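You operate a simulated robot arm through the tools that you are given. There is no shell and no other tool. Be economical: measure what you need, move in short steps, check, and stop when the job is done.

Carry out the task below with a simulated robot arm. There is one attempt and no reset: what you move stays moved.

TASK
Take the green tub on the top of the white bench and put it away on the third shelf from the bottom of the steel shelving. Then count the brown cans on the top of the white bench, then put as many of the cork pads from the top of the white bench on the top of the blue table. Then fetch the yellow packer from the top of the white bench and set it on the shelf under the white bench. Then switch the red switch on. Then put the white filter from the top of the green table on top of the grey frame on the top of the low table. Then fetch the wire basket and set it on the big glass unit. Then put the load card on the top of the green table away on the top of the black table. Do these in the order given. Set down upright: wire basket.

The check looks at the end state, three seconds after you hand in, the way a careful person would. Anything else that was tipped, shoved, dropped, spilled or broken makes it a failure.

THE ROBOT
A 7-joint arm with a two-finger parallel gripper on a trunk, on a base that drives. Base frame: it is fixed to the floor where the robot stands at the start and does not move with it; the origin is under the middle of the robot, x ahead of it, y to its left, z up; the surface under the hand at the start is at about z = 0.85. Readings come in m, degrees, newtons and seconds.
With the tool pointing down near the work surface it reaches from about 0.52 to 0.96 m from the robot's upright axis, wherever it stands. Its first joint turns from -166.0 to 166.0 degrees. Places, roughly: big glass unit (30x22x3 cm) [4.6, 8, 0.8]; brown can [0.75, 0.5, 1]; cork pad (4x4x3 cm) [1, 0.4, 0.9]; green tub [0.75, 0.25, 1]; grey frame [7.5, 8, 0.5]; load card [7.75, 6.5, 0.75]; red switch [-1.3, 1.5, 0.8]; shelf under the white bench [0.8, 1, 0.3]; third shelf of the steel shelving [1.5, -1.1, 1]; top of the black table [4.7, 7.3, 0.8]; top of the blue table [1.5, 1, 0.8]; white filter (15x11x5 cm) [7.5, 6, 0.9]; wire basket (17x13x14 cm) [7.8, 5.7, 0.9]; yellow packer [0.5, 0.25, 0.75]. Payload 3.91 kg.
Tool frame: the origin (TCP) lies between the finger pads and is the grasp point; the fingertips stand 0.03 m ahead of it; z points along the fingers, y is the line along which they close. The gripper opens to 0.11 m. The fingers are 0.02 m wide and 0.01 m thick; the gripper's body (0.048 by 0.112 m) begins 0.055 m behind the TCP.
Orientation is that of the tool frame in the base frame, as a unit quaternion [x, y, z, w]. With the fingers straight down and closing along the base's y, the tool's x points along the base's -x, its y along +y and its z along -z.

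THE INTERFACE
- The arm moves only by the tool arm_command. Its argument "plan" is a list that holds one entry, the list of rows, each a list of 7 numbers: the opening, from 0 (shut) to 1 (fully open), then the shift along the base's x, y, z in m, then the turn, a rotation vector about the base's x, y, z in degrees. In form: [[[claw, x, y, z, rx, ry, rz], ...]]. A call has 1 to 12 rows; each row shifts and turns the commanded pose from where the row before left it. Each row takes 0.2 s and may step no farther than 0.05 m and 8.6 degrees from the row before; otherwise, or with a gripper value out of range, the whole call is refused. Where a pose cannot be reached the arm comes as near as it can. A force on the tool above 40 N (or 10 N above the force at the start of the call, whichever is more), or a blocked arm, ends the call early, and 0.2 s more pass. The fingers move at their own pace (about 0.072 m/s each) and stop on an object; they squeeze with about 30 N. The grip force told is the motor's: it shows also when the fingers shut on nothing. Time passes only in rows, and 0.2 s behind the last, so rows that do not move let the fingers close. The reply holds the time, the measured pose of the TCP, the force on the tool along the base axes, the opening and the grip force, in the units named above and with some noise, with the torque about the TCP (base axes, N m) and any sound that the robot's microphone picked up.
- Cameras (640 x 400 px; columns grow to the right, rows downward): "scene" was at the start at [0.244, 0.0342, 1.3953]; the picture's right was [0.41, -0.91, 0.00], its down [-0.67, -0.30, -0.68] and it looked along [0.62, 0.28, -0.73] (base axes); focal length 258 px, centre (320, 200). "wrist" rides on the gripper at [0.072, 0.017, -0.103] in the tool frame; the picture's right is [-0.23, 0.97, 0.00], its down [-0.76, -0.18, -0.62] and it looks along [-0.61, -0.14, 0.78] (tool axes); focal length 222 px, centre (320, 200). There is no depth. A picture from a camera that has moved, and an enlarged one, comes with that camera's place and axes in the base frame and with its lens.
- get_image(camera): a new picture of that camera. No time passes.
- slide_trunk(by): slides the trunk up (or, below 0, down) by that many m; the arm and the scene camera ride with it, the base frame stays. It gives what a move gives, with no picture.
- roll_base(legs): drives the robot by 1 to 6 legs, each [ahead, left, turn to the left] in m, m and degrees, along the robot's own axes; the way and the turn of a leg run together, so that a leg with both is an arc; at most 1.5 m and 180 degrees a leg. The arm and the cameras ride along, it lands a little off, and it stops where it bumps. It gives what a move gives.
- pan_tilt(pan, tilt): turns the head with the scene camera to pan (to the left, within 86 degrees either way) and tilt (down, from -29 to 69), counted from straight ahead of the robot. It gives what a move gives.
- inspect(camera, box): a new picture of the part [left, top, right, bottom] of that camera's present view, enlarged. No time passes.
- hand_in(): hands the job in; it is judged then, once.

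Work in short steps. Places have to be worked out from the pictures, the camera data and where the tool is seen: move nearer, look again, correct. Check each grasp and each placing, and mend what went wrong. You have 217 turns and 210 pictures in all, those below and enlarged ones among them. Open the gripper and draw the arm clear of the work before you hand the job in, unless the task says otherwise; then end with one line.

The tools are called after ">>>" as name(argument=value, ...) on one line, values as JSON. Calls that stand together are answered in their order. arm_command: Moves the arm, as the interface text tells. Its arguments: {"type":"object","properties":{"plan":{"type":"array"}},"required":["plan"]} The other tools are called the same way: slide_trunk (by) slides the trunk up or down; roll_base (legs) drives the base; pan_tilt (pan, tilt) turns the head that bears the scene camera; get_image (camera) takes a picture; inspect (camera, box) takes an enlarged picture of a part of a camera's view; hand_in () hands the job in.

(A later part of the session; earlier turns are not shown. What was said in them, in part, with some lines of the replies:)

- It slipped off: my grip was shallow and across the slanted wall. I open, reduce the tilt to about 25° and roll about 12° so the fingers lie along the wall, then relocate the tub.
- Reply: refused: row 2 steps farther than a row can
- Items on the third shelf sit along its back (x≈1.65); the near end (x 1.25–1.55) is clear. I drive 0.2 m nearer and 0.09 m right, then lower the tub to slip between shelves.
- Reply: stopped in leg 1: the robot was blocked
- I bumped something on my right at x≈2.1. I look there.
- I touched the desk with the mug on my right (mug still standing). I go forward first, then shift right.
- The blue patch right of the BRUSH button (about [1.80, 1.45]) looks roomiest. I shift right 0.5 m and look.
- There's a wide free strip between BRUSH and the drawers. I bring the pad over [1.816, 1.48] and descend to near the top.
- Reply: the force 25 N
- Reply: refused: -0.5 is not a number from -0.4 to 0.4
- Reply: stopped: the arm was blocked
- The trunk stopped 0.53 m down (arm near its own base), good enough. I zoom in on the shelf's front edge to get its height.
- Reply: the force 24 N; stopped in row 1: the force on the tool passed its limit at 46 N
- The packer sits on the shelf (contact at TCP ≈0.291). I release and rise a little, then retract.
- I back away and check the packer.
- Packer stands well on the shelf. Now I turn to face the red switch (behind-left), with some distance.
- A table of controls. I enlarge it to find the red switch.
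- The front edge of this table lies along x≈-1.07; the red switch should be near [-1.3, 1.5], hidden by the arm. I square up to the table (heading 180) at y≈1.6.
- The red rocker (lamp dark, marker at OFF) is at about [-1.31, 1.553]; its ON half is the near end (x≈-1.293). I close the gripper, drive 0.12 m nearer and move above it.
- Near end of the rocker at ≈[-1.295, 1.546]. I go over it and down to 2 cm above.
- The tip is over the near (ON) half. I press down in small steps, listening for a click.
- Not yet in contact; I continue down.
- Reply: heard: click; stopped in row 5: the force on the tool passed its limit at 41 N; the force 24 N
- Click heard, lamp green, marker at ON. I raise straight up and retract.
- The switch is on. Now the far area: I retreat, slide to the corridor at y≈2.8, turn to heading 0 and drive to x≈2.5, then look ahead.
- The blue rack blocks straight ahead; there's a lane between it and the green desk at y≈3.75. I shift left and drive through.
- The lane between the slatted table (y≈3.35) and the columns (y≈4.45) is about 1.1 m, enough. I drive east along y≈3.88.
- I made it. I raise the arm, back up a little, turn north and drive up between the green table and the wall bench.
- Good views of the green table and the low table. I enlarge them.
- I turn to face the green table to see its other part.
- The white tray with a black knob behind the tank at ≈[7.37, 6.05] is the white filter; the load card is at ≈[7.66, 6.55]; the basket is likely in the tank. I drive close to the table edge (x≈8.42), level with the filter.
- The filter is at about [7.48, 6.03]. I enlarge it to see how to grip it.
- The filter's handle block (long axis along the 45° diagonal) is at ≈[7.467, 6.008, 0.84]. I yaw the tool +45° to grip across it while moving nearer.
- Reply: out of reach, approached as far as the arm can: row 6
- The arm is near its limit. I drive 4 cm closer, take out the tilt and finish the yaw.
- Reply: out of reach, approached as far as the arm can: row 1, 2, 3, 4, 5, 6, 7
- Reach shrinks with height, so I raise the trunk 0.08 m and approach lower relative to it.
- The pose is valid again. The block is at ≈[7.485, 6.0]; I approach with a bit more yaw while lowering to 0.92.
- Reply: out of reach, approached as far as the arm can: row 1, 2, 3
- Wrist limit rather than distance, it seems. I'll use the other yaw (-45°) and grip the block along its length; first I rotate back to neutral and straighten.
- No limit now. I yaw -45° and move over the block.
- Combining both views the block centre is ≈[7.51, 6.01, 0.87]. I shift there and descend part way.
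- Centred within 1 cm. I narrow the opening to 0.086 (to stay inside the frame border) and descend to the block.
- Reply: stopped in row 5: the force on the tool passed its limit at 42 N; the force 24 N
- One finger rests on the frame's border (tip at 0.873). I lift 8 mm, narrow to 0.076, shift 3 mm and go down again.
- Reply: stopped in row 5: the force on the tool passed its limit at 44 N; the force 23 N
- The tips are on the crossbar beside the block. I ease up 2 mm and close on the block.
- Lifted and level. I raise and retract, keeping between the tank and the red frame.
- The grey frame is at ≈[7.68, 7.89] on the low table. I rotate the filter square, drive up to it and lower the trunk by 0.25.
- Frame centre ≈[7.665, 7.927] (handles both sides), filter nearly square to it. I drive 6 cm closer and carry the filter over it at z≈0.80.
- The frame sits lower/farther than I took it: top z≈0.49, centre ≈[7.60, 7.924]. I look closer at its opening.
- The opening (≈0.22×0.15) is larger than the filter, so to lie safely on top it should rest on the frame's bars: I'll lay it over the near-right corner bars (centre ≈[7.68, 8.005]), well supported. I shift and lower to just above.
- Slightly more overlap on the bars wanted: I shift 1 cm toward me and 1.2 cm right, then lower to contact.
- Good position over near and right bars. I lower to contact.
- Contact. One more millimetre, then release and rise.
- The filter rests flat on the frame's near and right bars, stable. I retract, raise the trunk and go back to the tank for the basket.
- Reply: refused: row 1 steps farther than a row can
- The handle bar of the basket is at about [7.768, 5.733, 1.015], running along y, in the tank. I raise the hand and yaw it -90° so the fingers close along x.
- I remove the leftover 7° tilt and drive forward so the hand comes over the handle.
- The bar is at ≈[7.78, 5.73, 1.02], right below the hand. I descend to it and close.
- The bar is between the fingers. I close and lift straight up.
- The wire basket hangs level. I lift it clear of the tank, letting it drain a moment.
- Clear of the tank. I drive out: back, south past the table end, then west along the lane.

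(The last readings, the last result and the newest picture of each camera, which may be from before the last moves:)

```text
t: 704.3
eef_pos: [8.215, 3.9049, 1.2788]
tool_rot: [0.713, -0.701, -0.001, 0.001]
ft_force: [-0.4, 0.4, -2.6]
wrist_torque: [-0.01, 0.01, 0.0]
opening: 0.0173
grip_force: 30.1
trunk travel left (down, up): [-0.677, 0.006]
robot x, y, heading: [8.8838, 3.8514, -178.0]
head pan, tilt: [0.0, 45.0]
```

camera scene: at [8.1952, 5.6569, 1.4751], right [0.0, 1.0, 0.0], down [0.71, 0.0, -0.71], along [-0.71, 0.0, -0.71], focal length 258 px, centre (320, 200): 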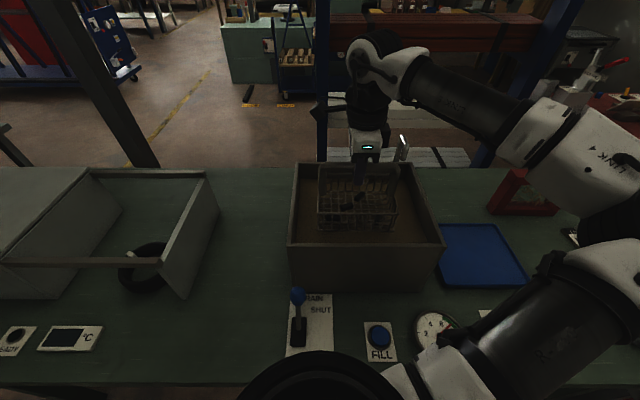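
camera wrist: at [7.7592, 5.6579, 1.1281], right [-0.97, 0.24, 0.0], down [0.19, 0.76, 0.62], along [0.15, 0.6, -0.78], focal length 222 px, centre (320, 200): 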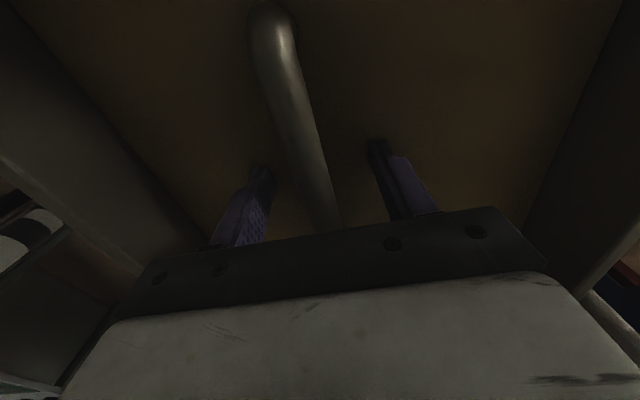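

>>> roll_base(legs=[[0, 0, -2.0], [1.4, 0, 0], [1.4, 0, 0], [0.75, 0, 0]])

>>> pan_tilt(pan=-75, tilt=15)

>>> get_image(camera="scene")

```text
t: 721.9
eef_pos: [4.6695, 3.9798, 1.2789]
tool_rot: [-0.696, 0.718, 0.002, -0.002]
ft_force: [-0.5, 0.0, -2.2]
wrist_torque: [0.0, -0.03, -0.01]
opening: 0.0176
grip_force: 29.8
trunk travel left (down, up): [-0.677, 0.006]
robot x, y, heading: [5.3357, 3.8973, 179.4]
head pan, tilt: [0.0, 45.0]
```

```text
t: 723.4
eef_pos: [4.6702, 3.9792, 1.278]
tool_rot: [-0.697, 0.717, 0.001, -0.001]
ft_force: [0.6, -0.6, -3.5]
wrist_torque: [0.0, 0.01, 0.01]
opening: 0.0176
grip_force: 29.7
trunk travel left (down, up): [-0.677, 0.006]
robot x, y, heading: [5.3384, 3.8984, 179.2]
head pan, tilt: [-75.0, 15.0]
```

```text
38 pictures are left
camera scene: at [5.1439, 3.9899, 1.5219], right [0.97, 0.25, 0.0], down [0.07, -0.25, -0.97], along [-0.24, 0.93, -0.26], focal length 258 px, centre (320, 200)
```

scene: 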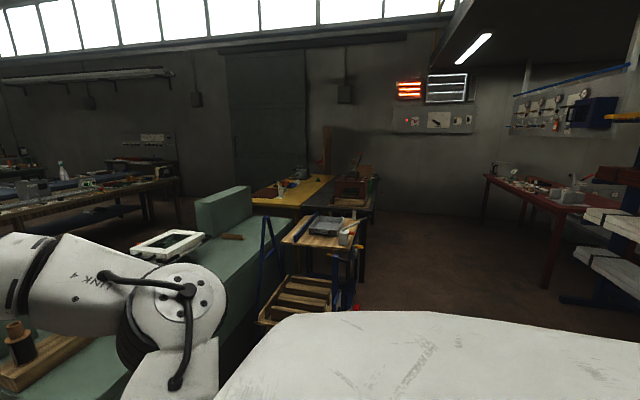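

The lane north (x 5.0–6.7) is clear. I back to x≈5.85, turn north and drive to y≈6.6, then look left.

>>> roll_base(legs=[[-0.5, 0, 0.6], [0, 0, -90], [1.4, 0, 0], [1.3, 0, 0]])

>>> pan_tilt(pan=45, tilt=25)

>>> get_image(camera="scene")

```text
t: 742.9
eef_pos: [5.7932, 7.2434, 1.2785]
tool_rot: [-0.009, 1.0, 0.001, 0.0]
ft_force: [-0.4, 0.6, -3.3]
wrist_torque: [0.0, 0.03, 0.03]
opening: 0.0175
grip_force: 29.5
trunk travel left (down, up): [-0.677, 0.006]
robot x, y, heading: [5.7431, 6.5685, 92.4]
head pan, tilt: [-75.0, 15.0]
```

```text
t: 744.9
eef_pos: [5.7923, 7.2423, 1.2781]
tool_rot: [-0.008, 1.0, 0.001, 0.0]
ft_force: [-1.0, -0.5, -3.2]
wrist_torque: [-0.01, 0.01, 0.01]
opening: 0.0176
grip_force: 29.8
trunk travel left (down, up): [-0.677, 0.006]
robot x, y, heading: [5.7415, 6.5737, 92.1]
head pan, tilt: [45.0, 25.0]
```

```text
37 pictures are left
camera scene: at [5.6676, 6.807, 1.5057], right [0.68, 0.73, 0.0], down [0.31, -0.29, -0.91], along [-0.66, 0.62, -0.42], focal length 258 px, centre (320, 200)
```

scene: 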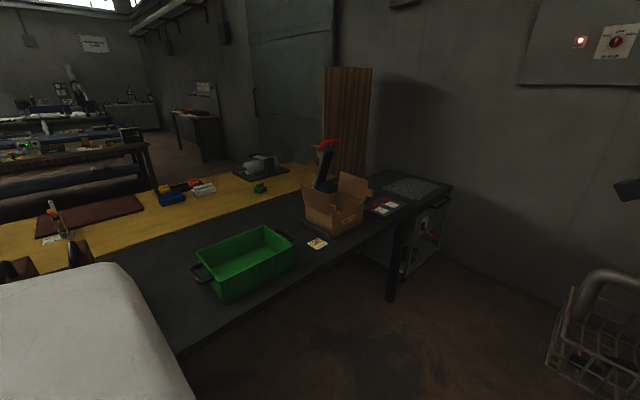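

>>> inspect(camera="scene", box=[280, 150, 480, 275])

```text
3.20 times, centred on (380, 212) of scene
camera zoom: at [5.6676, 6.807, 1.5057], right [0.68, 0.73, 0.0], down [0.31, -0.29, -0.91], along [-0.66, 0.62, -0.42], focal length 825 px, centre (128, 160)
```

zoom: 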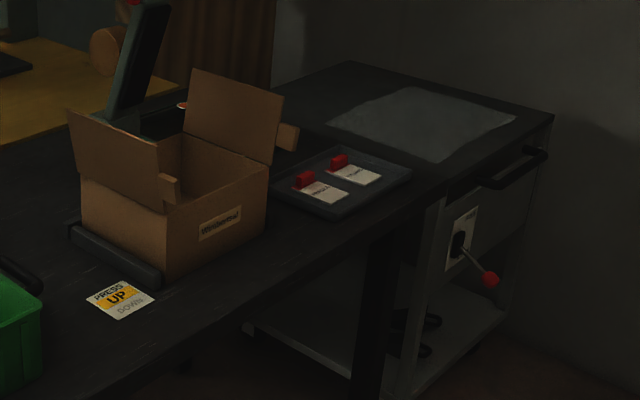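

I need a nearer, square view. I turn to face the table (heading 180) with extra distance and slide north to y≈7.9.

>>> roll_base(legs=[[0, -0.15, 0], [0, 0, 88], [0, -1.3, 0]])

>>> pan_tilt(pan=-12, tilt=35)

>>> get_image(camera="scene")

```text
t: 760.4
eef_pos: [5.2099, 7.9433, 1.2788]
tool_rot: [-0.702, 0.712, 0.001, -0.001]
ft_force: [-0.6, 0.8, -3.0]
wrist_torque: [0.01, 0.02, 0.0]
opening: 0.0175
grip_force: 29.8
trunk travel left (down, up): [-0.677, 0.006]
robot x, y, heading: [5.8733, 7.8734, -179.9]
head pan, tilt: [45.0, 25.0]
```

```text
t: 761.6
eef_pos: [5.2094, 7.9442, 1.2787]
tool_rot: [-0.702, 0.712, 0.002, -0.001]
ft_force: [-0.7, -0.7, -2.0]
wrist_torque: [0.01, 0.01, 0.0]
opening: 0.0171
grip_force: 29.8
trunk travel left (down, up): [-0.677, 0.006]
robot x, y, heading: [5.8781, 7.8671, -179.6]
head pan, tilt: [-12.0, 35.0]
```

```text
35 pictures are left
camera scene: at [5.6228, 7.8889, 1.4899], right [0.2, 0.98, 0.0], down [0.56, -0.11, -0.82], along [-0.8, 0.16, -0.57], focal length 258 px, centre (320, 200)
```

scene: 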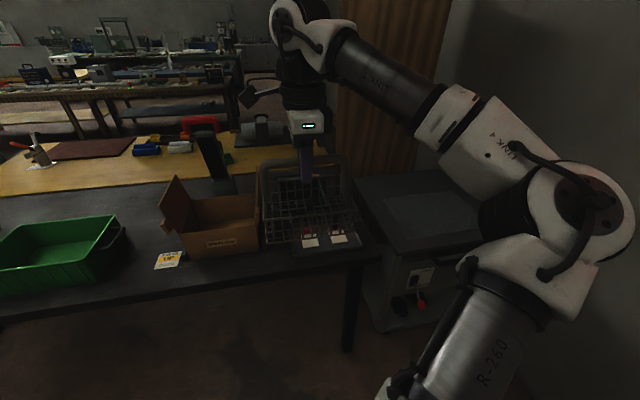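

>>> inspect(camera="scene", box=[240, 140, 520, 320])

```text
2.22 times, centred on (380, 230) of scene
camera zoom: at [5.6228, 7.8889, 1.4899], right [0.2, 0.98, 0.0], down [0.56, -0.11, -0.82], along [-0.8, 0.16, -0.57], focal length 573 px, centre (187, 133)
```

zoom: 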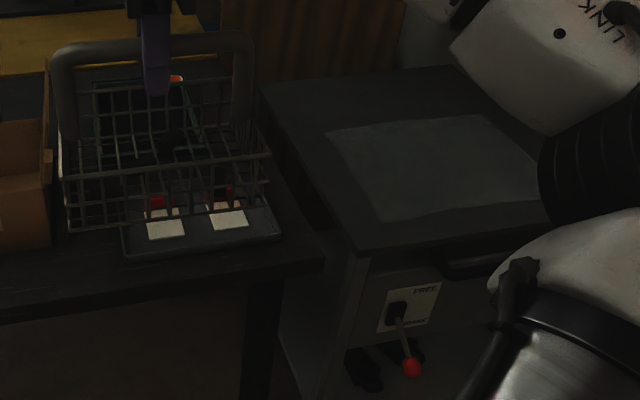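

That patch looks like a worn mat, not a 3 cm thick unit; something dark lies behind the basket near [4.6, 8.0]. I slide north to see past the basket.

>>> roll_base(legs=[[0, -0.45, 0]])

>>> pan_tilt(pan=18, tilt=35)

>>> inspect(camera="scene", box=[160, 80, 520, 320])

```text
t: 765.7
eef_pos: [5.2091, 8.4013, 1.2788]
tool_rot: [-0.7, 0.714, 0.002, -0.001]
ft_force: [-0.4, -0.2, -3.1]
wrist_torque: [0.01, -0.02, -0.01]
opening: 0.0174
grip_force: 30.0
trunk travel left (down, up): [-0.677, 0.006]
robot x, y, heading: [5.8754, 8.3264, -179.7]
head pan, tilt: [-12.0, 35.0]
```

```text
t: 766.6
eef_pos: [5.2082, 8.4026, 1.2786]
tool_rot: [-0.701, 0.714, 0.002, -0.001]
ft_force: [0.5, -0.3, -2.9]
wrist_torque: [0.0, 0.0, -0.04]
opening: 0.0175
grip_force: 29.7
trunk travel left (down, up): [-0.677, 0.006]
robot x, y, heading: [5.8762, 8.3258, -180.0]
head pan, tilt: [18.0, 35.0]
```

```text
1.67 times, centred on (340, 200) of scene
camera zoom: at [5.6233, 8.2987, 1.4899], right [-0.31, 0.95, 0.0], down [0.55, 0.18, -0.82], along [-0.78, -0.25, -0.57], focal length 430 px, centre (287, 200)
```

zoom: 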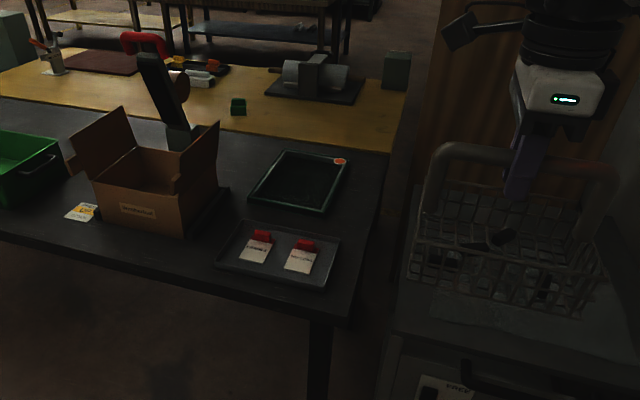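

Found it: the glass unit with the orange label lies at x 4.45–4.76, y 7.92–8.12 (top ≈0.83). I rotate the basket 90° so its length runs along the unit, then drive up.

>>> arm_command(plan=[[[0, 0, 0, 0, 0, 0, 7.5], [0, 0, 0, 0, 0, 0, 7.5], [0, 0, 0, 0, 0, 0, 7.5], [0, 0, 0, 0, 0, 0, 7.5], [0, 0, 0, 0, 0, 0, 7.5], [0, 0, 0, 0, 0, 0, 7.5], [0, 0, 0, 0, 0, 0, 7.5], [0, 0, 0, 0, 0, 0, 7.5], [0, 0, 0, 0, 0, 0, 7.5], [0, 0, 0, 0, 0, 0, 7.5], [0, 0, 0, 0, 0, 0, 7.5], [0, 0, 0, 0, 0, 0, 7]]])

>>> roll_base(legs=[[0.05, 0.35, 0], [0.36, 0, 0]])

>>> pan_tilt(pan=0, tilt=40)

>>> get_image(camera="scene")

```text
t: 769.2
eef_pos: [5.2088, 8.401, 1.2793]
tool_rot: [1.0, -0.013, 0.0, 0.002]
ft_force: [-0.4, 0.7, -2.9]
wrist_torque: [0.03, -0.02, -0.01]
opening: 0.0173
grip_force: 29.5
trunk travel left (down, up): [-0.677, 0.006]
robot x, y, heading: [5.8761, 8.3245, -180.0]
head pan, tilt: [18.0, 35.0]
```

```text
t: 774.4
eef_pos: [4.8049, 8.0489, 1.2778]
tool_rot: [1.0, -0.016, 0.001, 0.003]
ft_force: [-0.5, -0.3, -2.6]
wrist_torque: [0.03, 0.0, -0.02]
opening: 0.017
grip_force: 29.9
trunk travel left (down, up): [-0.677, 0.006]
robot x, y, heading: [5.4718, 7.9707, -180.0]
head pan, tilt: [18.0, 35.0]
```

```text
t: 775.2
eef_pos: [4.8046, 8.0471, 1.2783]
tool_rot: [1.0, -0.015, 0.001, 0.001]
ft_force: [0.4, 0.4, -2.4]
wrist_torque: [-0.01, 0.0, -0.01]
opening: 0.0174
grip_force: 30.4
trunk travel left (down, up): [-0.677, 0.006]
robot x, y, heading: [5.4699, 7.9735, -179.7]
head pan, tilt: [0.0, 40.0]
```

```text
32 pictures are left
camera scene: at [5.2173, 7.9719, 1.4824], right [0.0, 1.0, 0.0], down [0.64, 0.0, -0.77], along [-0.77, 0.0, -0.64], focal length 258 px, centre (320, 200)
```

scene: 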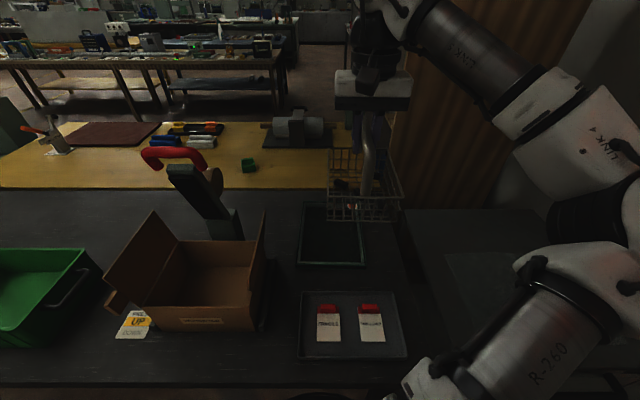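

Unit centre ≈[4.59, 8.01]. I move the basket over it, descending gradually to ~4 cm above.

>>> arm_command(plan=[[[0, -0.04, -0.007, -0.02, 0, 0, 0], [0, -0.04, -0.007, -0.025, 0, 0, 0], [0, -0.04, -0.007, -0.025, 0, 0, 0], [0, -0.04, -0.007, -0.025, 0, 0, 0], [0, -0.04, -0.007, -0.025, 0, 0, 0], [0, 0, 0, -0.045, 0, 0, 0], [0, 0, 0, -0.045, 0, 0, 0], [0, 0, 0, -0.04, 0, 0, 0], [0, 0, 0, 0, 0, 0, 0]]])

>>> inspect(camera="scene", box=[220, 120, 440, 280])

```text
t: 777.2
eef_pos: [4.6032, 8.0132, 1.0295]
tool_rot: [1.0, -0.014, 0.0, 0.002]
ft_force: [-0.2, 0.0, -3.0]
wrist_torque: [0.03, -0.02, -0.02]
opening: 0.0172
grip_force: 29.9
trunk travel left (down, up): [-0.677, 0.006]
robot x, y, heading: [5.4716, 7.9669, -179.9]
head pan, tilt: [0.0, 40.0]
```

```text
2.50 times, centred on (330, 200) of scene
camera zoom: at [5.2175, 7.9718, 1.4824], right [0.0, 1.0, 0.0], down [0.64, 0.0, -0.77], along [-0.77, 0.0, -0.64], focal length 644 px, centre (295, 200)
```

zoom: 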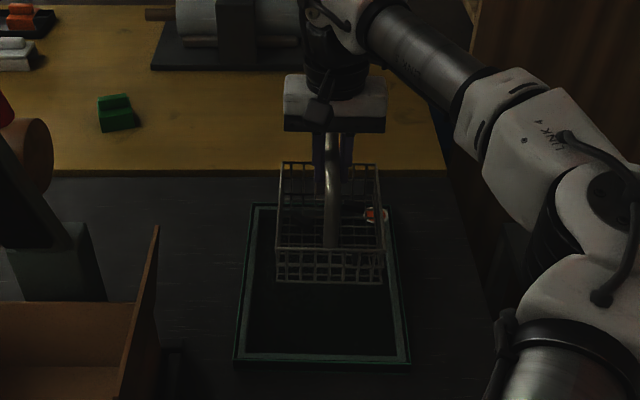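

Well centred. I lower gently to contact.

>>> arm_command(plan=[[[0, 0, 0, -0.02, 0, 0, 0], [0, 0, 0, -0.015, 0, 0, 0], [0, 0, 0, -0.008, 0, 0, 0], [0, 0, 0, -0.004, 0, 0, 0], [0, 0, 0, 0, 0, 0, 0]]])

>>> arm_command(plan=[[[0, 0, 0, -0.004, 0, 0, 0], [0, 0, 0, -0.004, 0, 0, 0], [0, 0, 0, 0, 0, 0, 0]]])

```text
t: 778.4
eef_pos: [4.605, 8.0137, 0.9817]
tool_rot: [1.0, -0.015, 0.0, 0.002]
ft_force: [0.3, -0.4, -3.1]
wrist_torque: [0.02, 0.03, 0.04]
opening: 0.0174
grip_force: 29.0
trunk travel left (down, up): [-0.677, 0.006]
robot x, y, heading: [5.4727, 7.9696, -179.9]
head pan, tilt: [0.0, 40.0]
```

```text
t: 779.2
eef_pos: [4.6032, 8.0133, 0.9732]
tool_rot: [1.0, -0.015, 0.001, 0.002]
ft_force: [-0.3, 0.9, -3.1]
wrist_torque: [0.0, 0.02, 0.0]
opening: 0.0173
grip_force: 30.3
trunk travel left (down, up): [-0.677, 0.006]
robot x, y, heading: [5.4741, 7.9731, -180.0]
head pan, tilt: [0.0, 40.0]
```

>>> arm_command(plan=[[[0, 0, 0, -0.004, 0, 0, 0], [0, 0, 0, -0.004, 0, 0, 0], [0, 0, 0, -0.003, 0, 0, 0], [0, 0, 0, 0, 0, 0, 0]]])

>>> inspect(camera="scene", box=[220, 120, 440, 280])

```text
t: 780.2
eef_pos: [4.6036, 8.0124, 0.9622]
tool_rot: [1.0, -0.015, 0.0, 0.001]
ft_force: [-0.4, -0.7, -2.4]
wrist_torque: [0.0, -0.01, 0.01]
opening: 0.0171
grip_force: 29.9
trunk travel left (down, up): [-0.677, 0.006]
robot x, y, heading: [5.4705, 7.974, -180.1]
head pan, tilt: [0.0, 40.0]
```

```text
2.50 times, centred on (330, 200) of scene
camera zoom: at [5.2173, 7.9719, 1.4824], right [0.0, 1.0, 0.0], down [0.64, 0.0, -0.77], along [-0.77, 0.0, -0.64], focal length 644 px, centre (295, 200)
```

zoom: 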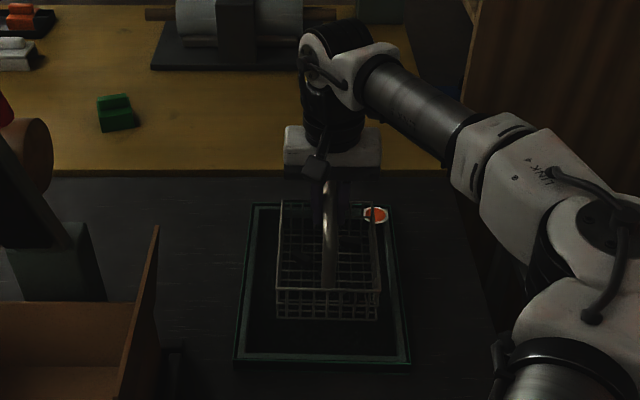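

Still hanging; I continue.

>>> arm_command(plan=[[[0, 0, 0, -0.004, 0, 0, 0], [0, 0, 0, -0.004, 0, 0, 0], [0, 0, 0, 0, 0, 0, 0]]])

>>> arm_command(plan=[[[0, 0, 0, -0.003, 0, 0, 0], [0, 0, 0, -0.003, 0, 0, 0], [0, 0, 0, 0, 0, 0, 0]]])

```text
t: 781.0
eef_pos: [4.6046, 8.0126, 0.9543]
tool_rot: [1.0, -0.015, 0.0, 0.002]
ft_force: [0.4, 0.8, -3.7]
wrist_torque: [0.0, -0.02, 0.0]
opening: 0.0173
grip_force: 30.3
trunk travel left (down, up): [-0.677, 0.006]
robot x, y, heading: [5.4746, 7.9662, -179.9]
head pan, tilt: [0.0, 40.0]
```

```text
t: 781.8
eef_pos: [4.6046, 8.0112, 0.9493]
tool_rot: [1.0, -0.015, 0.001, 0.002]
ft_force: [-0.4, -0.7, -1.8]
wrist_torque: [0.05, 0.0, -0.01]
opening: 0.0174
grip_force: 30.0
trunk travel left (down, up): [-0.677, 0.006]
robot x, y, heading: [5.4724, 7.9712, -179.9]
head pan, tilt: [0.0, 40.0]
```

>>> arm_command(plan=[[[0, 0, 0, -0.003, 0, 0, 0], [0, 0, 0, 0, 0, 0, 0]]])

>>> arm_command(plan=[[[0, 0, 0, -0.003, 0, 0, 0], [0, 0, 0, 0, 0, 0, 0]]])

>>> arm_command(plan=[[[0, 0, 0, -0.003, 0, 0, 0], [0, 0, 0, 0, 0, 0, 0]]])

```text
t: 782.4
eef_pos: [4.6048, 8.0122, 0.9478]
tool_rot: [1.0, -0.015, -0.002, 0.002]
ft_force: [-1.0, -1.0, 16.7]
wrist_torque: [-0.02, -0.64, -0.01]
opening: 0.0173
grip_force: 29.8
trunk travel left (down, up): [-0.677, 0.006]
robot x, y, heading: [5.471, 7.9705, -180.0]
head pan, tilt: [0.0, 40.0]
```

```text
t: 783.0
eef_pos: [4.6048, 8.0125, 0.9454]
tool_rot: [1.0, -0.014, -0.002, 0.002]
ft_force: [-2.0, -1.5, 22.5]
wrist_torque: [0.03, 0.04, -0.03]
opening: 0.0176
grip_force: 29.5
trunk travel left (down, up): [-0.677, 0.006]
robot x, y, heading: [5.4707, 7.9699, -180.1]
head pan, tilt: [0.0, 40.0]
```

```text
t: 783.6
eef_pos: [4.6048, 8.0133, 0.943]
tool_rot: [1.0, -0.013, -0.001, 0.002]
ft_force: [-3.0, -3.8, 23.5]
wrist_torque: [0.02, 0.01, 0.01]
opening: 0.0174
grip_force: 29.9
trunk travel left (down, up): [-0.677, 0.006]
robot x, y, heading: [5.4712, 7.9711, -180.1]
head pan, tilt: [0.0, 40.0]
```

Set down firmly. I ease up a bit, open, and rise straight up from the handle.

>>> arm_command(plan=[[[0, 0, 0, 0.003, 0, 0, 0], [0.25, 0, 0, 0, 0, 0, 0], [0.5, 0, 0, 0, 0, 0, 0], [0.5, 0, 0, 0, 0, 0, 0], [0.5, 0, 0, 0.03, 0, 0, 0], [0.5, 0, 0, 0.045, 0, 0, 0], [0.5, 0, 0, 0.045, 0, 0, 0], [0.5, 0.01, 0, 0.045, 0, 0, 0], [0.5, 0.02, 0, 0.04, 0, 0, 0], [0.5, 0.03, 0, 0.03, 0, 0, 0], [0.5, 0.045, 0, 0, 0, 0, 0], [0.5, 0.045, 0, 0, 0, 0, 0]]])

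>>> inspect(camera="scene", box=[220, 120, 440, 280])

```text
t: 786.2
eef_pos: [4.7549, 8.0128, 1.1781]
tool_rot: [1.0, -0.015, 0.001, 0.001]
ft_force: [1.1, 0.1, -0.5]
wrist_torque: [-0.02, 0.04, -0.01]
opening: 0.055
grip_force: 0.0
trunk travel left (down, up): [-0.677, 0.006]
robot x, y, heading: [5.472, 7.9716, -179.8]
head pan, tilt: [0.0, 40.0]
```

```text
2.50 times, centred on (330, 200) of scene
camera zoom: at [5.2183, 7.9721, 1.4826], right [0.0, 1.0, 0.0], down [0.64, 0.0, -0.77], along [-0.77, 0.0, -0.64], focal length 644 px, centre (295, 200)
```

zoom: 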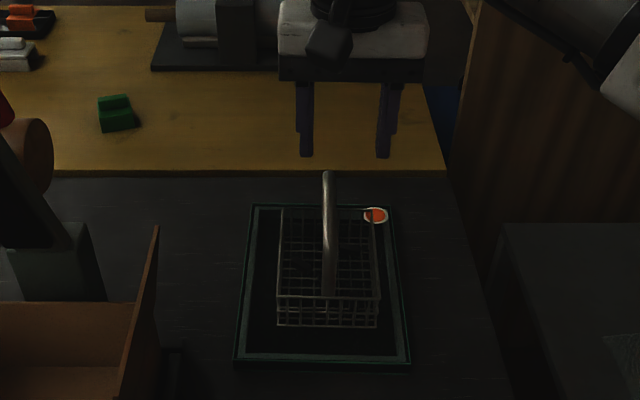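

The basket stands upright on the glass unit. Now the load card: I retrace the route (heading kept at 180): back, south, then east in reverse.

>>> roll_base(legs=[[-0.4, 0, 0], [0, 1.4, 0], [0, 1.4, 0], [0, 1.28, 0]])

```text
t: 819.8
eef_pos: [5.0961, 3.9379, 1.1773]
tool_rot: [1.0, -0.026, 0.0, 0.002]
ft_force: [-0.5, -0.1, 0.3]
wrist_torque: [-0.02, -0.01, -0.03]
opening: 0.055
grip_force: 0.1
trunk travel left (down, up): [-0.677, 0.006]
robot x, y, heading: [5.8119, 3.8786, 178.9]
head pan, tilt: [0.0, 40.0]
```

>>> roll_base(legs=[[0, 0, 1.1], [-1.4, 0, 0], [-1.4, 0, 0], [-0.25, 0, 0]])

```text
t: 835.3
eef_pos: [8.1699, 3.9183, 1.178]
tool_rot: [1.0, -0.026, 0.0, 0.002]
ft_force: [0.1, 0.7, 0.4]
wrist_torque: [0.02, 0.02, -0.02]
opening: 0.0547
grip_force: 0.0
trunk travel left (down, up): [-0.677, 0.006]
robot x, y, heading: [8.8872, 3.8578, 178.6]
head pan, tilt: [0.0, 40.0]
```

>>> roll_base(legs=[[-0.09, 0, 1.4], [0, -1.4, 0], [0, -1.28, 0]])

>>> pan_tilt(pan=0, tilt=40)

>>> get_image(camera="scene")

```text
t: 856.6
eef_pos: [8.2493, 6.5624, 1.1769]
tool_rot: [1.0, -0.02, 0.0, 0.002]
ft_force: [0.0, 0.0, -0.6]
wrist_torque: [0.01, -0.03, 0.02]
opening: 0.0552
grip_force: 0.1
trunk travel left (down, up): [-0.677, 0.006]
robot x, y, heading: [8.9635, 6.5095, 179.4]
head pan, tilt: [0.0, 40.0]
```

```text
t: 857.2
eef_pos: [8.2493, 6.5625, 1.1778]
tool_rot: [1.0, -0.02, -0.001, 0.002]
ft_force: [0.5, -0.5, 0.2]
wrist_torque: [-0.02, 0.0, 0.04]
opening: 0.0552
grip_force: 0.0
trunk travel left (down, up): [-0.677, 0.006]
robot x, y, heading: [8.9638, 6.5153, 179.3]
head pan, tilt: [0.0, 40.0]
```

```text
28 pictures are left
camera scene: at [8.7114, 6.5165, 1.4824], right [0.01, 1.0, 0.0], down [0.64, -0.01, -0.77], along [-0.77, 0.01, -0.64], focal length 258 px, centre (320, 200)
```

scene: 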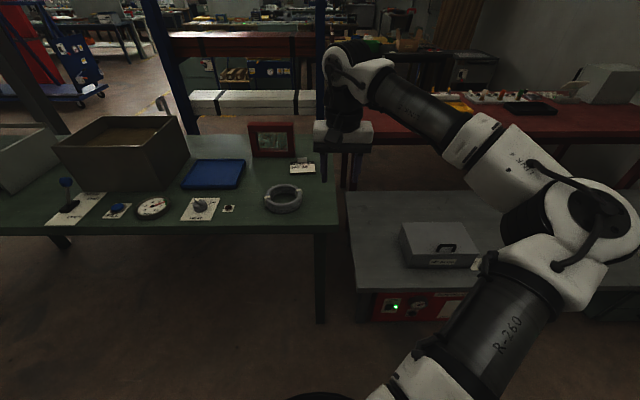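

>>> roll_base(legs=[[0.42, 0, 0.6]])

>>> inspect(camera="scene", box=[240, 170, 400, 290])

>>> get_image(camera="wrist")

```text
t: 859.8
eef_pos: [7.8277, 6.547, 1.1773]
tool_rot: [1.0, -0.009, 0.001, 0.002]
ft_force: [-0.5, 0.3, 0.2]
wrist_torque: [-0.03, -0.04, 0.01]
opening: 0.0551
grip_force: 0.1
trunk travel left (down, up): [-0.677, 0.006]
robot x, y, heading: [8.5466, 6.5133, -179.0]
head pan, tilt: [0.0, 40.0]
```

```text
3.33 times, centred on (320, 230) of scene
camera zoom: at [8.2916, 6.5106, 1.4823], right [-0.01, 1.0, 0.0], down [0.64, 0.01, -0.77], along [-0.77, -0.01, -0.64], focal length 859 px, centre (320, 100)
```

zoom: 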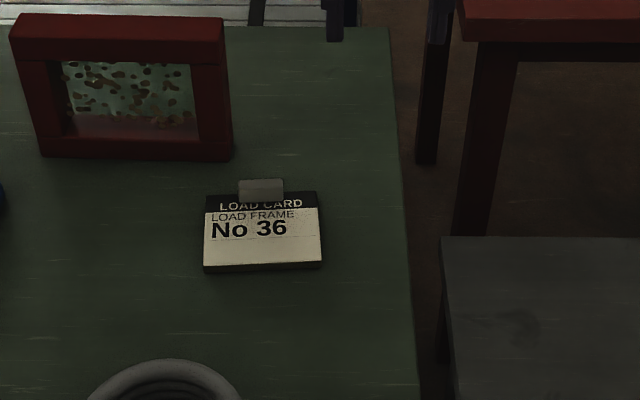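

```text
26 pictures are left
camera wrist: at [7.8982, 6.5279, 1.2814], right [-0.25, -0.97, 0.0], down [-0.76, 0.19, 0.62], along [-0.6, 0.15, -0.78], focal length 222 px, centre (320, 200)
```

wrist: 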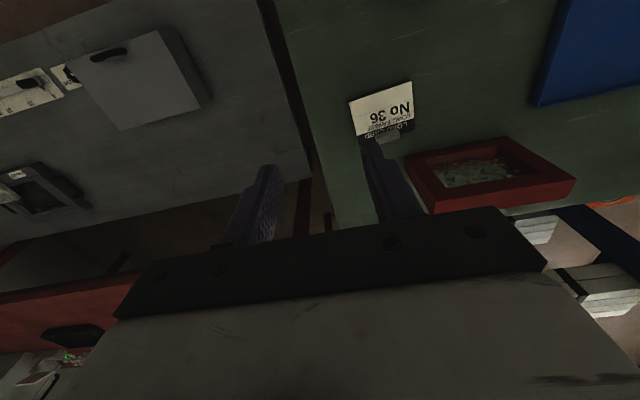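

The load card has a raised grey clip at ≈[7.69, 6.443], about 4.5 cm wide along y: a good grip. I move above it.

>>> arm_command(plan=[[[0.7, -0.03, -0.03, -0.02, 0, 0, 0], [0.7, -0.03, -0.03, -0.02, 0, 0, 0], [0.7, -0.03, -0.025, -0.025, 0, 0, 0], [0.7, -0.03, -0.019, -0.025, 0, 0, 2], [0.7, -0.018, 0, -0.04, 0, 0, 0], [0.7, 0, 0, -0.045, 0, 0, 0], [0.7, 0, 0, -0.04, 0, 0, 0], [0.7, 0, 0, 0, 0, 0, 0]]])

>>> get_image(camera="wrist")

>>> inspect(camera="scene", box=[240, 170, 400, 290])

```text
t: 861.6
eef_pos: [7.6879, 6.4431, 0.9628]
tool_rot: [1.0, 0.008, 0.0, 0.002]
ft_force: [-0.1, 0.4, -1.1]
wrist_torque: [0.0, 0.01, -0.01]
opening: 0.0771
grip_force: 0.1
trunk travel left (down, up): [-0.677, 0.006]
robot x, y, heading: [8.5456, 6.5126, -179.1]
head pan, tilt: [0.0, 40.0]
```

```text
25 pictures are left
camera wrist: at [7.7592, 6.4269, 1.0673], right [-0.21, -0.98, 0.0], down [-0.76, 0.17, 0.62], along [-0.61, 0.13, -0.78], focal length 222 px, centre (320, 200)
```

wrist: 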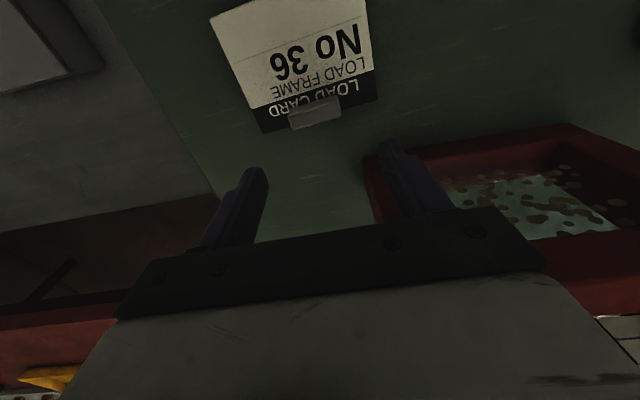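

```text
3.33 times, centred on (320, 230) of scene
camera zoom: at [8.2925, 6.5106, 1.4825], right [-0.01, 1.0, 0.0], down [0.64, 0.01, -0.77], along [-0.77, -0.01, -0.64], focal length 859 px, centre (320, 100)
```

zoom: 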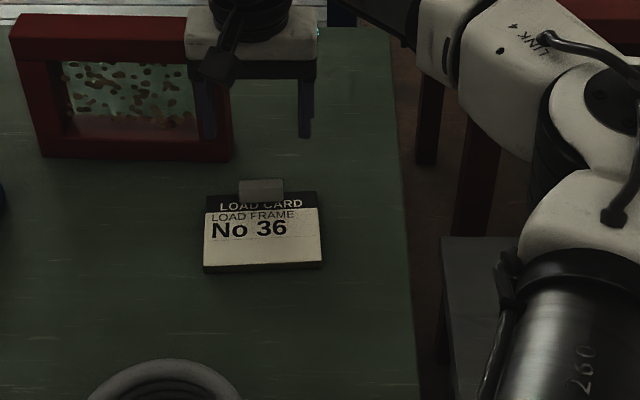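

Aligned over the clip ([7.69, 6.446]). I descend carefully to feel the card.

>>> arm_command(plan=[[[0.6, 0.002, 0.003, -0.04, 0, 0, 0], [0.6, 0, 0, -0.035, 0, 0, 0], [0.6, 0, 0, -0.006, 0, 0, 0], [0.6, 0, 0, -0.004, 0, 0, 0], [0.6, 0, 0, 0, 0, 0, 0]]])

>>> get_image(camera="wrist")

```text
t: 862.4
eef_pos: [7.6873, 6.4476, 0.8916]
tool_rot: [1.0, 0.007, -0.008, 0.003]
ft_force: [4.3, 0.5, 19.7]
wrist_torque: [0.66, -0.27, -0.09]
opening: 0.066
grip_force: 0.0
trunk travel left (down, up): [-0.677, 0.006]
robot x, y, heading: [8.5472, 6.5159, -179.4]
head pan, tilt: [0.0, 40.0]
stopped in row 4: the force on the tool passed its limit at 46 N (the readings are from after the stop); the commanded pose is now the measured one
```

```text
23 pictures are left
camera wrist: at [7.7602, 6.4316, 0.9948], right [-0.21, -0.98, 0.01], down [-0.75, 0.17, 0.63], along [-0.62, 0.13, -0.77], focal length 222 px, centre (320, 200)
```

wrist: 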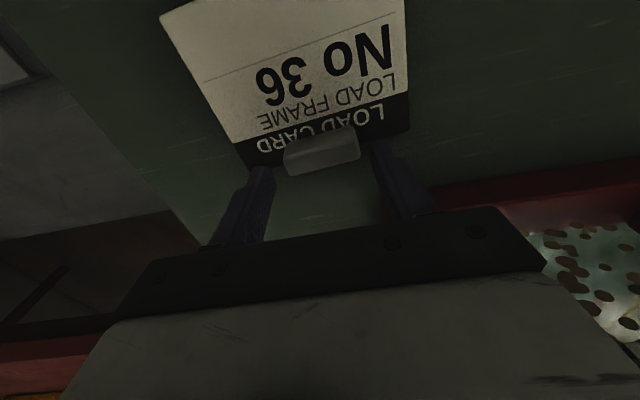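

A finger touches the card beside the clip; the clip is between the fingers. I ease up 2 mm and close.

>>> arm_command(plan=[[[0.6, 0, 0, 0.003, 0, 0, 0], [0, 0, 0, 0, 0, 0, 0], [0, 0, 0, 0, 0, 0, 0], [0, 0, 0, 0, 0, 0, 0], [0, 0, 0, 0.02, 0, 0, 0], [0, 0, 0, 0.03, 0, 0, 0], [0, 0, 0, 0, 0, 0, 0]]])

>>> inspect(camera="scene", box=[240, 170, 400, 290])

```text
t: 864.0
eef_pos: [7.6874, 6.4495, 0.9419]
tool_rot: [1.0, 0.008, -0.005, 0.002]
ft_force: [0.0, -0.5, -0.8]
wrist_torque: [0.0, 0.04, 0.03]
opening: 0.0432
grip_force: 29.9
trunk travel left (down, up): [-0.677, 0.006]
robot x, y, heading: [8.5444, 6.5142, -179.0]
head pan, tilt: [0.0, 40.0]
```

```text
3.33 times, centred on (320, 230) of scene
camera zoom: at [8.292, 6.5107, 1.4823], right [-0.01, 1.0, 0.0], down [0.64, 0.01, -0.77], along [-0.77, -0.01, -0.64], focal length 859 px, centre (320, 100)
```

zoom: 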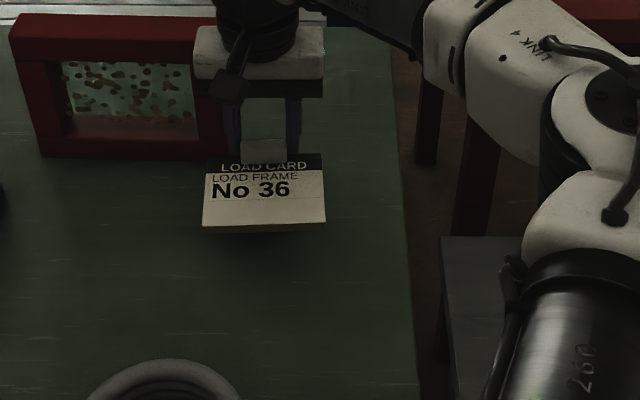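

The card is held level. I raise and retract, then travel back to the black table.

>>> arm_command(plan=[[[0, 0.005, 0, 0.045, 0, 0, 0], [0, 0.01, 0, 0.045, 0, 0, 0], [0, 0.02, 0, 0.04, 0, 0, 0], [0, 0.03, 0, 0.035, 0, 0, 0], [0, 0.04, 0, 0.02, 0, 0, 0], [0, 0.045, 0, 0, 0, 0, 0], [0, 0, 0, 0, 0, 0, 0]]])

>>> roll_base(legs=[[-0.4, 0, -0.8], [0, 1.35, 0], [0, 1.31, 0]])

```text
t: 865.6
eef_pos: [7.8376, 6.4455, 1.1262]
tool_rot: [1.0, 0.007, -0.005, 0.002]
ft_force: [-0.6, 0.0, -0.9]
wrist_torque: [0.02, 0.03, 0.01]
opening: 0.0429
grip_force: 30.0
trunk travel left (down, up): [-0.677, 0.006]
robot x, y, heading: [8.548, 6.5102, -179.1]
head pan, tilt: [0.0, 40.0]
```

```text
t: 888.6
eef_pos: [8.2776, 3.763, 1.1253]
tool_rot: [1.0, 0.008, -0.005, 0.002]
ft_force: [0.4, -0.1, -0.8]
wrist_torque: [-0.03, 0.04, 0.02]
opening: 0.0431
grip_force: 29.5
trunk travel left (down, up): [-0.677, 0.006]
robot x, y, heading: [8.9829, 3.8313, -179.4]
head pan, tilt: [0.0, 40.0]
```

>>> roll_base(legs=[[0, -0.04, -0.6], [1.4, 0, 0], [1.4, 0, 0], [0.33, 0, 0]])

```text
t: 904.3
eef_pos: [5.1969, 3.7422, 1.1256]
tool_rot: [1.0, 0.025, -0.005, 0.002]
ft_force: [0.2, -1.1, -0.3]
wrist_torque: [-0.02, 0.01, -0.01]
opening: 0.043
grip_force: 29.6
trunk travel left (down, up): [-0.677, 0.006]
robot x, y, heading: [5.9012, 3.8304, -177.1]
head pan, tilt: [0.0, 40.0]
```

>>> roll_base(legs=[[0, 0, -2.9], [0, -1.4, 0], [0, -1.4, 0], [0, -0.25, 0]])

>>> pan_tilt(pan=0, tilt=40)

>>> get_image(camera="scene")

```text
t: 928.6
eef_pos: [5.1863, 6.8396, 1.1253]
tool_rot: [1.0, -0.001, -0.005, 0.002]
ft_force: [0.2, -1.2, -0.4]
wrist_torque: [-0.02, 0.02, -0.01]
opening: 0.043
grip_force: 30.0
trunk travel left (down, up): [-0.677, 0.006]
robot x, y, heading: [5.8942, 6.8921, 179.4]
head pan, tilt: [0.0, 40.0]
```

```text
t: 929.2
eef_pos: [5.1878, 6.8399, 1.1257]
tool_rot: [1.0, -0.001, -0.006, 0.002]
ft_force: [0.0, -0.3, -0.5]
wrist_torque: [0.0, 0.05, 0.04]
opening: 0.0429
grip_force: 30.0
trunk travel left (down, up): [-0.677, 0.006]
robot x, y, heading: [5.8931, 6.8926, 179.7]
head pan, tilt: [0.0, 40.0]
```

```text
21 pictures are left
camera scene: at [5.6424, 6.895, 1.4824], right [0.01, 1.0, 0.0], down [0.64, 0.0, -0.77], along [-0.77, 0.01, -0.64], focal length 258 px, centre (320, 200)
```

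scene: 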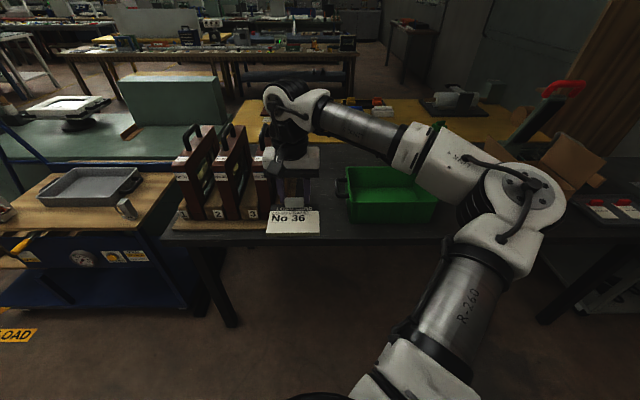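

There's a free stretch of black table between the brown stand (y<6.70) and the green box (y>7.0). I drive closer and bring the card over [4.81, 6.86].

>>> roll_base(legs=[[0.27, 0, 0]])

>>> arm_command(plan=[[[0, -0.04, 0.006, -0.02, 0, 0, 0], [0, -0.04, 0.005, -0.025, 0, 0, 0], [0, -0.03, 0.004, -0.035, 0, 0, 0], [0, 0, 0, -0.045, 0, 0, 0], [0, 0, 0, -0.045, 0, 0, 0], [0, 0, 0, -0.03, 0, 0, 0], [0, 0, 0, 0, 0, 0, 0]]])

>>> get_image(camera="scene")

>>> get_image(camera="wrist")

```text
t: 931.1
eef_pos: [4.9112, 6.8448, 1.1243]
tool_rot: [1.0, -0.004, -0.005, 0.002]
ft_force: [0.1, -0.5, 0.4]
wrist_torque: [0.01, 0.07, 0.01]
opening: 0.0431
grip_force: 30.0
trunk travel left (down, up): [-0.677, 0.006]
robot x, y, heading: [5.6193, 6.9, 179.3]
head pan, tilt: [0.0, 40.0]
```

```text
t: 932.8
eef_pos: [4.8021, 6.8621, 0.9263]
tool_rot: [1.0, -0.003, -0.005, 0.002]
ft_force: [-1.1, -0.1, 0.1]
wrist_torque: [-0.01, 0.05, 0.0]
opening: 0.0431
grip_force: 30.1
trunk travel left (down, up): [-0.677, 0.006]
robot x, y, heading: [5.6145, 6.8936, 179.3]
head pan, tilt: [0.0, 40.0]
```

```text
20 pictures are left
camera scene: at [5.367, 6.8984, 1.4824], right [0.01, 1.0, 0.0], down [0.64, -0.01, -0.77], along [-0.77, 0.01, -0.64], focal length 258 px, centre (320, 200)
```

scene: 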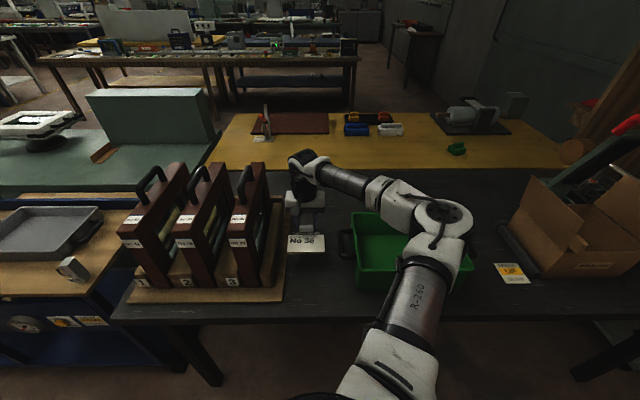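

```text
19 pictures are left
camera wrist: at [4.8744, 6.8429, 1.03], right [-0.23, -0.97, 0.01], down [-0.75, 0.19, 0.63], along [-0.61, 0.14, -0.78], focal length 222 px, centre (320, 200)
```

wrist: 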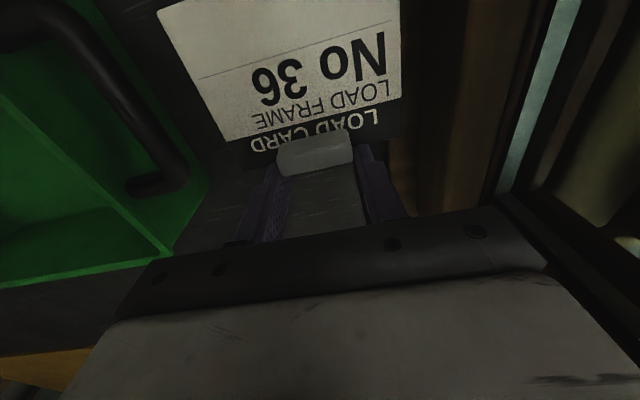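

The card fits between stand and green box. I lower to contact in small steps.

>>> arm_command(plan=[[[0, 0, 0.008, -0.02, 0, 0, 0], [0, 0, 0, -0.02, 0, 0, 0], [0, 0, 0, -0.008, 0, 0, 0], [0, 0, 0, -0.004, 0, 0, 0], [0, 0, 0, 0, 0, 0, 0]]])

>>> arm_command(plan=[[[0, 0, 0, -0.004, 0, 0, 0], [0, 0, 0, -0.004, 0, 0, 0], [0, 0, 0, 0, 0, 0, 0]]])

>>> arm_command(plan=[[[0, 0, 0, -0.004, 0, 0, 0], [0, 0, 0, -0.003, 0, 0, 0], [0, 0, 0, 0, 0, 0, 0]]])

```text
t: 934.0
eef_pos: [4.801, 6.8673, 0.8744]
tool_rot: [1.0, -0.004, -0.005, 0.001]
ft_force: [0.5, -0.2, -1.4]
wrist_torque: [0.03, 0.0, -0.01]
opening: 0.0432
grip_force: 30.1
trunk travel left (down, up): [-0.677, 0.006]
robot x, y, heading: [5.6206, 6.8947, 179.3]
head pan, tilt: [0.0, 40.0]
```

```text
t: 934.8
eef_pos: [4.8016, 6.8674, 0.8654]
tool_rot: [1.0, -0.003, -0.005, 0.002]
ft_force: [-0.1, -1.2, -0.7]
wrist_torque: [-0.03, 0.05, 0.04]
opening: 0.0429
grip_force: 30.1
trunk travel left (down, up): [-0.677, 0.006]
robot x, y, heading: [5.6185, 6.8938, 179.6]
head pan, tilt: [0.0, 40.0]
```

```text
t: 935.5
eef_pos: [4.8023, 6.8673, 0.8587]
tool_rot: [1.0, -0.003, -0.006, 0.001]
ft_force: [0.3, 0.3, -0.6]
wrist_torque: [0.0, 0.01, -0.02]
opening: 0.0432
grip_force: 30.2
trunk travel left (down, up): [-0.677, 0.006]
robot x, y, heading: [5.6203, 6.8938, 179.4]
head pan, tilt: [0.0, 40.0]
```

>>> arm_command(plan=[[[0, 0, 0, -0.004, 0, 0, 0], [0, 0, 0, -0.003, 0, 0, 0], [0, 0, 0, 0, 0, 0, 0]]])

>>> arm_command(plan=[[[0, 0, 0, -0.003, 0, 0, 0], [0, 0, 0, -0.003, 0, 0, 0], [0, 0, 0, 0, 0, 0, 0]]])

>>> inspect(camera="scene", box=[250, 170, 380, 290])

```text
t: 936.4
eef_pos: [4.8012, 6.867, 0.8518]
tool_rot: [1.0, -0.004, -0.005, 0.002]
ft_force: [0.2, 1.0, -0.6]
wrist_torque: [-0.05, 0.03, -0.01]
opening: 0.0429
grip_force: 29.9
trunk travel left (down, up): [-0.677, 0.006]
robot x, y, heading: [5.6209, 6.8944, 179.4]
head pan, tilt: [0.0, 40.0]
```

```text
t: 937.1
eef_pos: [4.8019, 6.8676, 0.8463]
tool_rot: [1.0, -0.002, -0.005, 0.001]
ft_force: [0.5, -0.9, -1.2]
wrist_torque: [-0.01, 0.03, 0.02]
opening: 0.0433
grip_force: 30.4
trunk travel left (down, up): [-0.677, 0.006]
robot x, y, heading: [5.6208, 6.8927, 179.4]
head pan, tilt: [0.0, 40.0]
```

```text
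3.33 times, centred on (315, 230) of scene
camera zoom: at [5.367, 6.8984, 1.4824], right [0.01, 1.0, 0.0], down [0.64, -0.01, -0.77], along [-0.77, 0.01, -0.64], focal length 859 px, centre (337, 100)
```

zoom: 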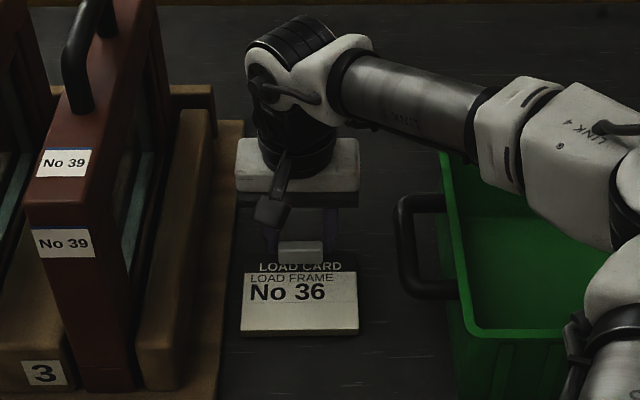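

Nearly down. I continue.

>>> arm_command(plan=[[[0, 0, 0, -0.003, 0, 0, 0], [0, 0, 0, -0.003, 0, 0, 0], [0, 0, 0, 0, 0, 0, 0]]])

>>> arm_command(plan=[[[0, 0, 0, -0.003, 0, 0, 0], [0, 0, 0, -0.002, 0, 0, 0], [0, 0, 0, 0, 0, 0, 0]]])

```text
t: 938.0
eef_pos: [4.8001, 6.8681, 0.8415]
tool_rot: [1.0, -0.004, -0.007, 0.001]
ft_force: [-0.2, 2.3, 17.1]
wrist_torque: [0.27, -0.94, 0.02]
opening: 0.0432
grip_force: 30.0
trunk travel left (down, up): [-0.677, 0.006]
robot x, y, heading: [5.6229, 6.8952, 179.3]
head pan, tilt: [0.0, 40.0]
```

```text
t: 938.5
eef_pos: [4.7994, 6.8675, 0.8424]
tool_rot: [1.0, -0.004, -0.009, 0.003]
ft_force: [4.0, 0.3, 22.0]
wrist_torque: [0.66, -0.54, -0.17]
opening: 0.0428
grip_force: 30.0
trunk travel left (down, up): [-0.677, 0.006]
robot x, y, heading: [5.6194, 6.8922, 179.4]
head pan, tilt: [0.0, 40.0]
stopped in row 2: the force on the tool passed its limit at 43 N (the readings are from after the stop); the commanded pose is now the measured one
```

Contact. I release, rise, and retract.

>>> arm_command(plan=[[[0.6, 0, 0, 0.001, 0, 0, 0], [0.6, 0, 0, 0, 0, 0, 0], [0.6, 0, 0, 0.03, 0, 0, 0], [0.6, 0, 0, 0.045, 0, 0, 0], [0.6, 0, 0, 0.045, 0, 0, 0], [0.6, 0, 0, 0.045, 0, 0, 0], [0.6, 0.01, 0, 0.045, 0, 0, 0], [0.6, 0.03, 0, 0.035, 0, 0, 0], [0.6, 0.045, 0, 0, 0, 0, 0], [0.6, 0.045, 0, 0, 0, 0, 0], [1, 0.045, 0, 0, 0, 0, 0]]])

>>> roll_base(legs=[[-0.35, 0, 0]])

>>> get_image(camera="scene")

```text
t: 941.0
eef_pos: [4.9739, 6.8677, 1.0844]
tool_rot: [1.0, -0.005, -0.008, 0.001]
ft_force: [0.2, 0.1, -0.6]
wrist_torque: [-0.03, 0.02, -0.01]
opening: 0.1099
grip_force: 0.1
trunk travel left (down, up): [-0.677, 0.006]
robot x, y, heading: [5.6205, 6.896, 179.4]
head pan, tilt: [0.0, 40.0]
```

```text
t: 943.2
eef_pos: [5.3251, 6.8602, 1.0853]
tool_rot: [1.0, -0.002, -0.007, 0.003]
ft_force: [0.3, -0.2, 0.9]
wrist_torque: [0.01, 0.02, 0.02]
opening: 0.1101
grip_force: 0.0
trunk travel left (down, up): [-0.677, 0.006]
robot x, y, heading: [5.9729, 6.8901, 179.7]
head pan, tilt: [0.0, 40.0]
```

```text
17 pictures are left
camera scene: at [5.7186, 6.8942, 1.4826], right [0.01, 1.0, 0.0], down [0.64, 0.0, -0.77], along [-0.77, 0.0, -0.64], focal length 258 px, centre (320, 200)
```

scene: 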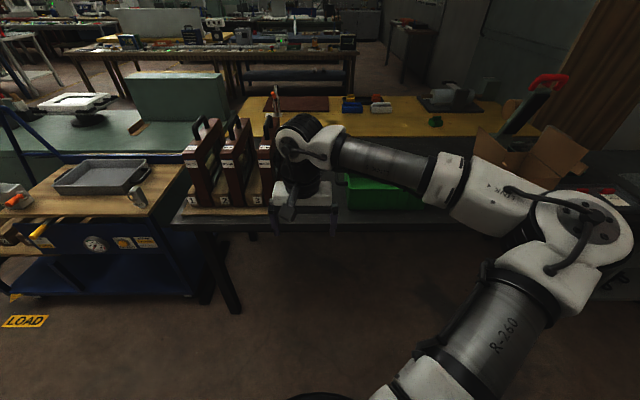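

I slide a bit north to verify the card and the basket unobstructed.

>>> roll_base(legs=[[0, -0.4, 0]])

>>> pan_tilt(pan=12, tilt=38)

>>> inspect(camera="scene", box=[130, 120, 390, 280])

>>> pan_tilt(pan=-30, tilt=30)

>>> get_image(camera="scene")

```text
t: 947.0
eef_pos: [5.3268, 7.268, 1.0841]
tool_rot: [1.0, -0.001, -0.007, 0.002]
ft_force: [-0.4, 0.7, 0.5]
wrist_torque: [-0.02, -0.01, 0.0]
opening: 0.1098
grip_force: 0.0
trunk travel left (down, up): [-0.677, 0.006]
robot x, y, heading: [5.9753, 7.2998, 179.7]
head pan, tilt: [0.0, 40.0]
```

```text
t: 947.7
eef_pos: [5.3272, 7.2695, 1.0837]
tool_rot: [1.0, -0.001, -0.008, 0.001]
ft_force: [0.4, -0.6, -0.7]
wrist_torque: [0.04, 0.03, 0.02]
opening: 0.11
grip_force: 0.1
trunk travel left (down, up): [-0.677, 0.006]
robot x, y, heading: [5.9774, 7.3029, 179.7]
head pan, tilt: [12.0, 38.0]
```

```text
2.46 times, centred on (260, 200) of scene
camera zoom: at [5.7204, 7.2847, 1.4854], right [-0.2, 0.98, 0.0], down [0.6, 0.12, -0.79], along [-0.77, -0.16, -0.62], focal length 634 px, centre (468, 200)
```

zoom: 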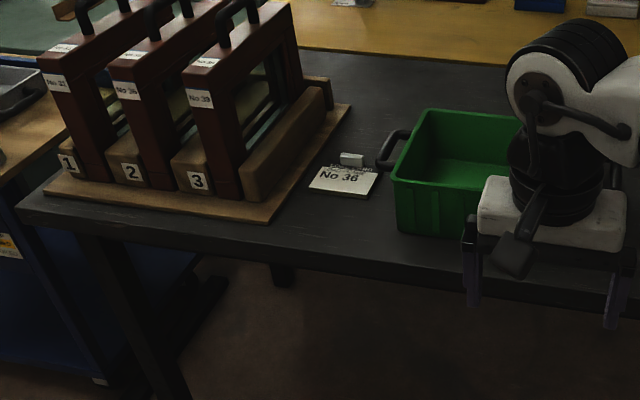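

```text
t: 948.8
eef_pos: [5.3269, 7.2696, 1.0837]
tool_rot: [1.0, -0.001, -0.007, 0.003]
ft_force: [-0.6, 0.1, -1.1]
wrist_torque: [0.02, 0.02, -0.02]
opening: 0.1098
grip_force: 0.0
trunk travel left (down, up): [-0.677, 0.006]
robot x, y, heading: [5.9742, 7.299, 179.9]
head pan, tilt: [-30.0, 30.0]
```

```text
15 pictures are left
camera scene: at [5.7268, 7.3477, 1.4978], right [0.5, 0.86, 0.0], down [0.43, -0.25, -0.87], along [-0.75, 0.44, -0.5], focal length 258 px, centre (320, 200)
```

scene: 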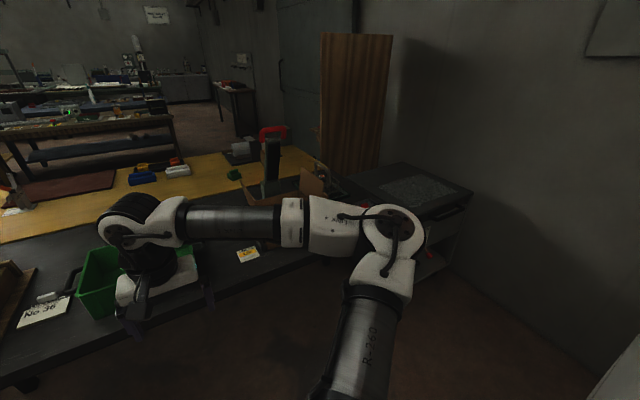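

The card lies flat on the black table, the basket stands on the glass unit, the arm is clear and the gripper open. I hand in.

>>> hand_in()

```text
The job is handed in.
```

The job is handed in with every step done in order: I counted two brown cans, so two cork pads went to the blue table; the white filter rests across two bars of the grey frame with its right edge about 1 cm past the frame, because the opening is larger than the filter. On the way, the tub slipped once at its first lift and shifted about 3 cm on the bench, and the base bumped something unseen once; no picture showed anything tipped or displaced.
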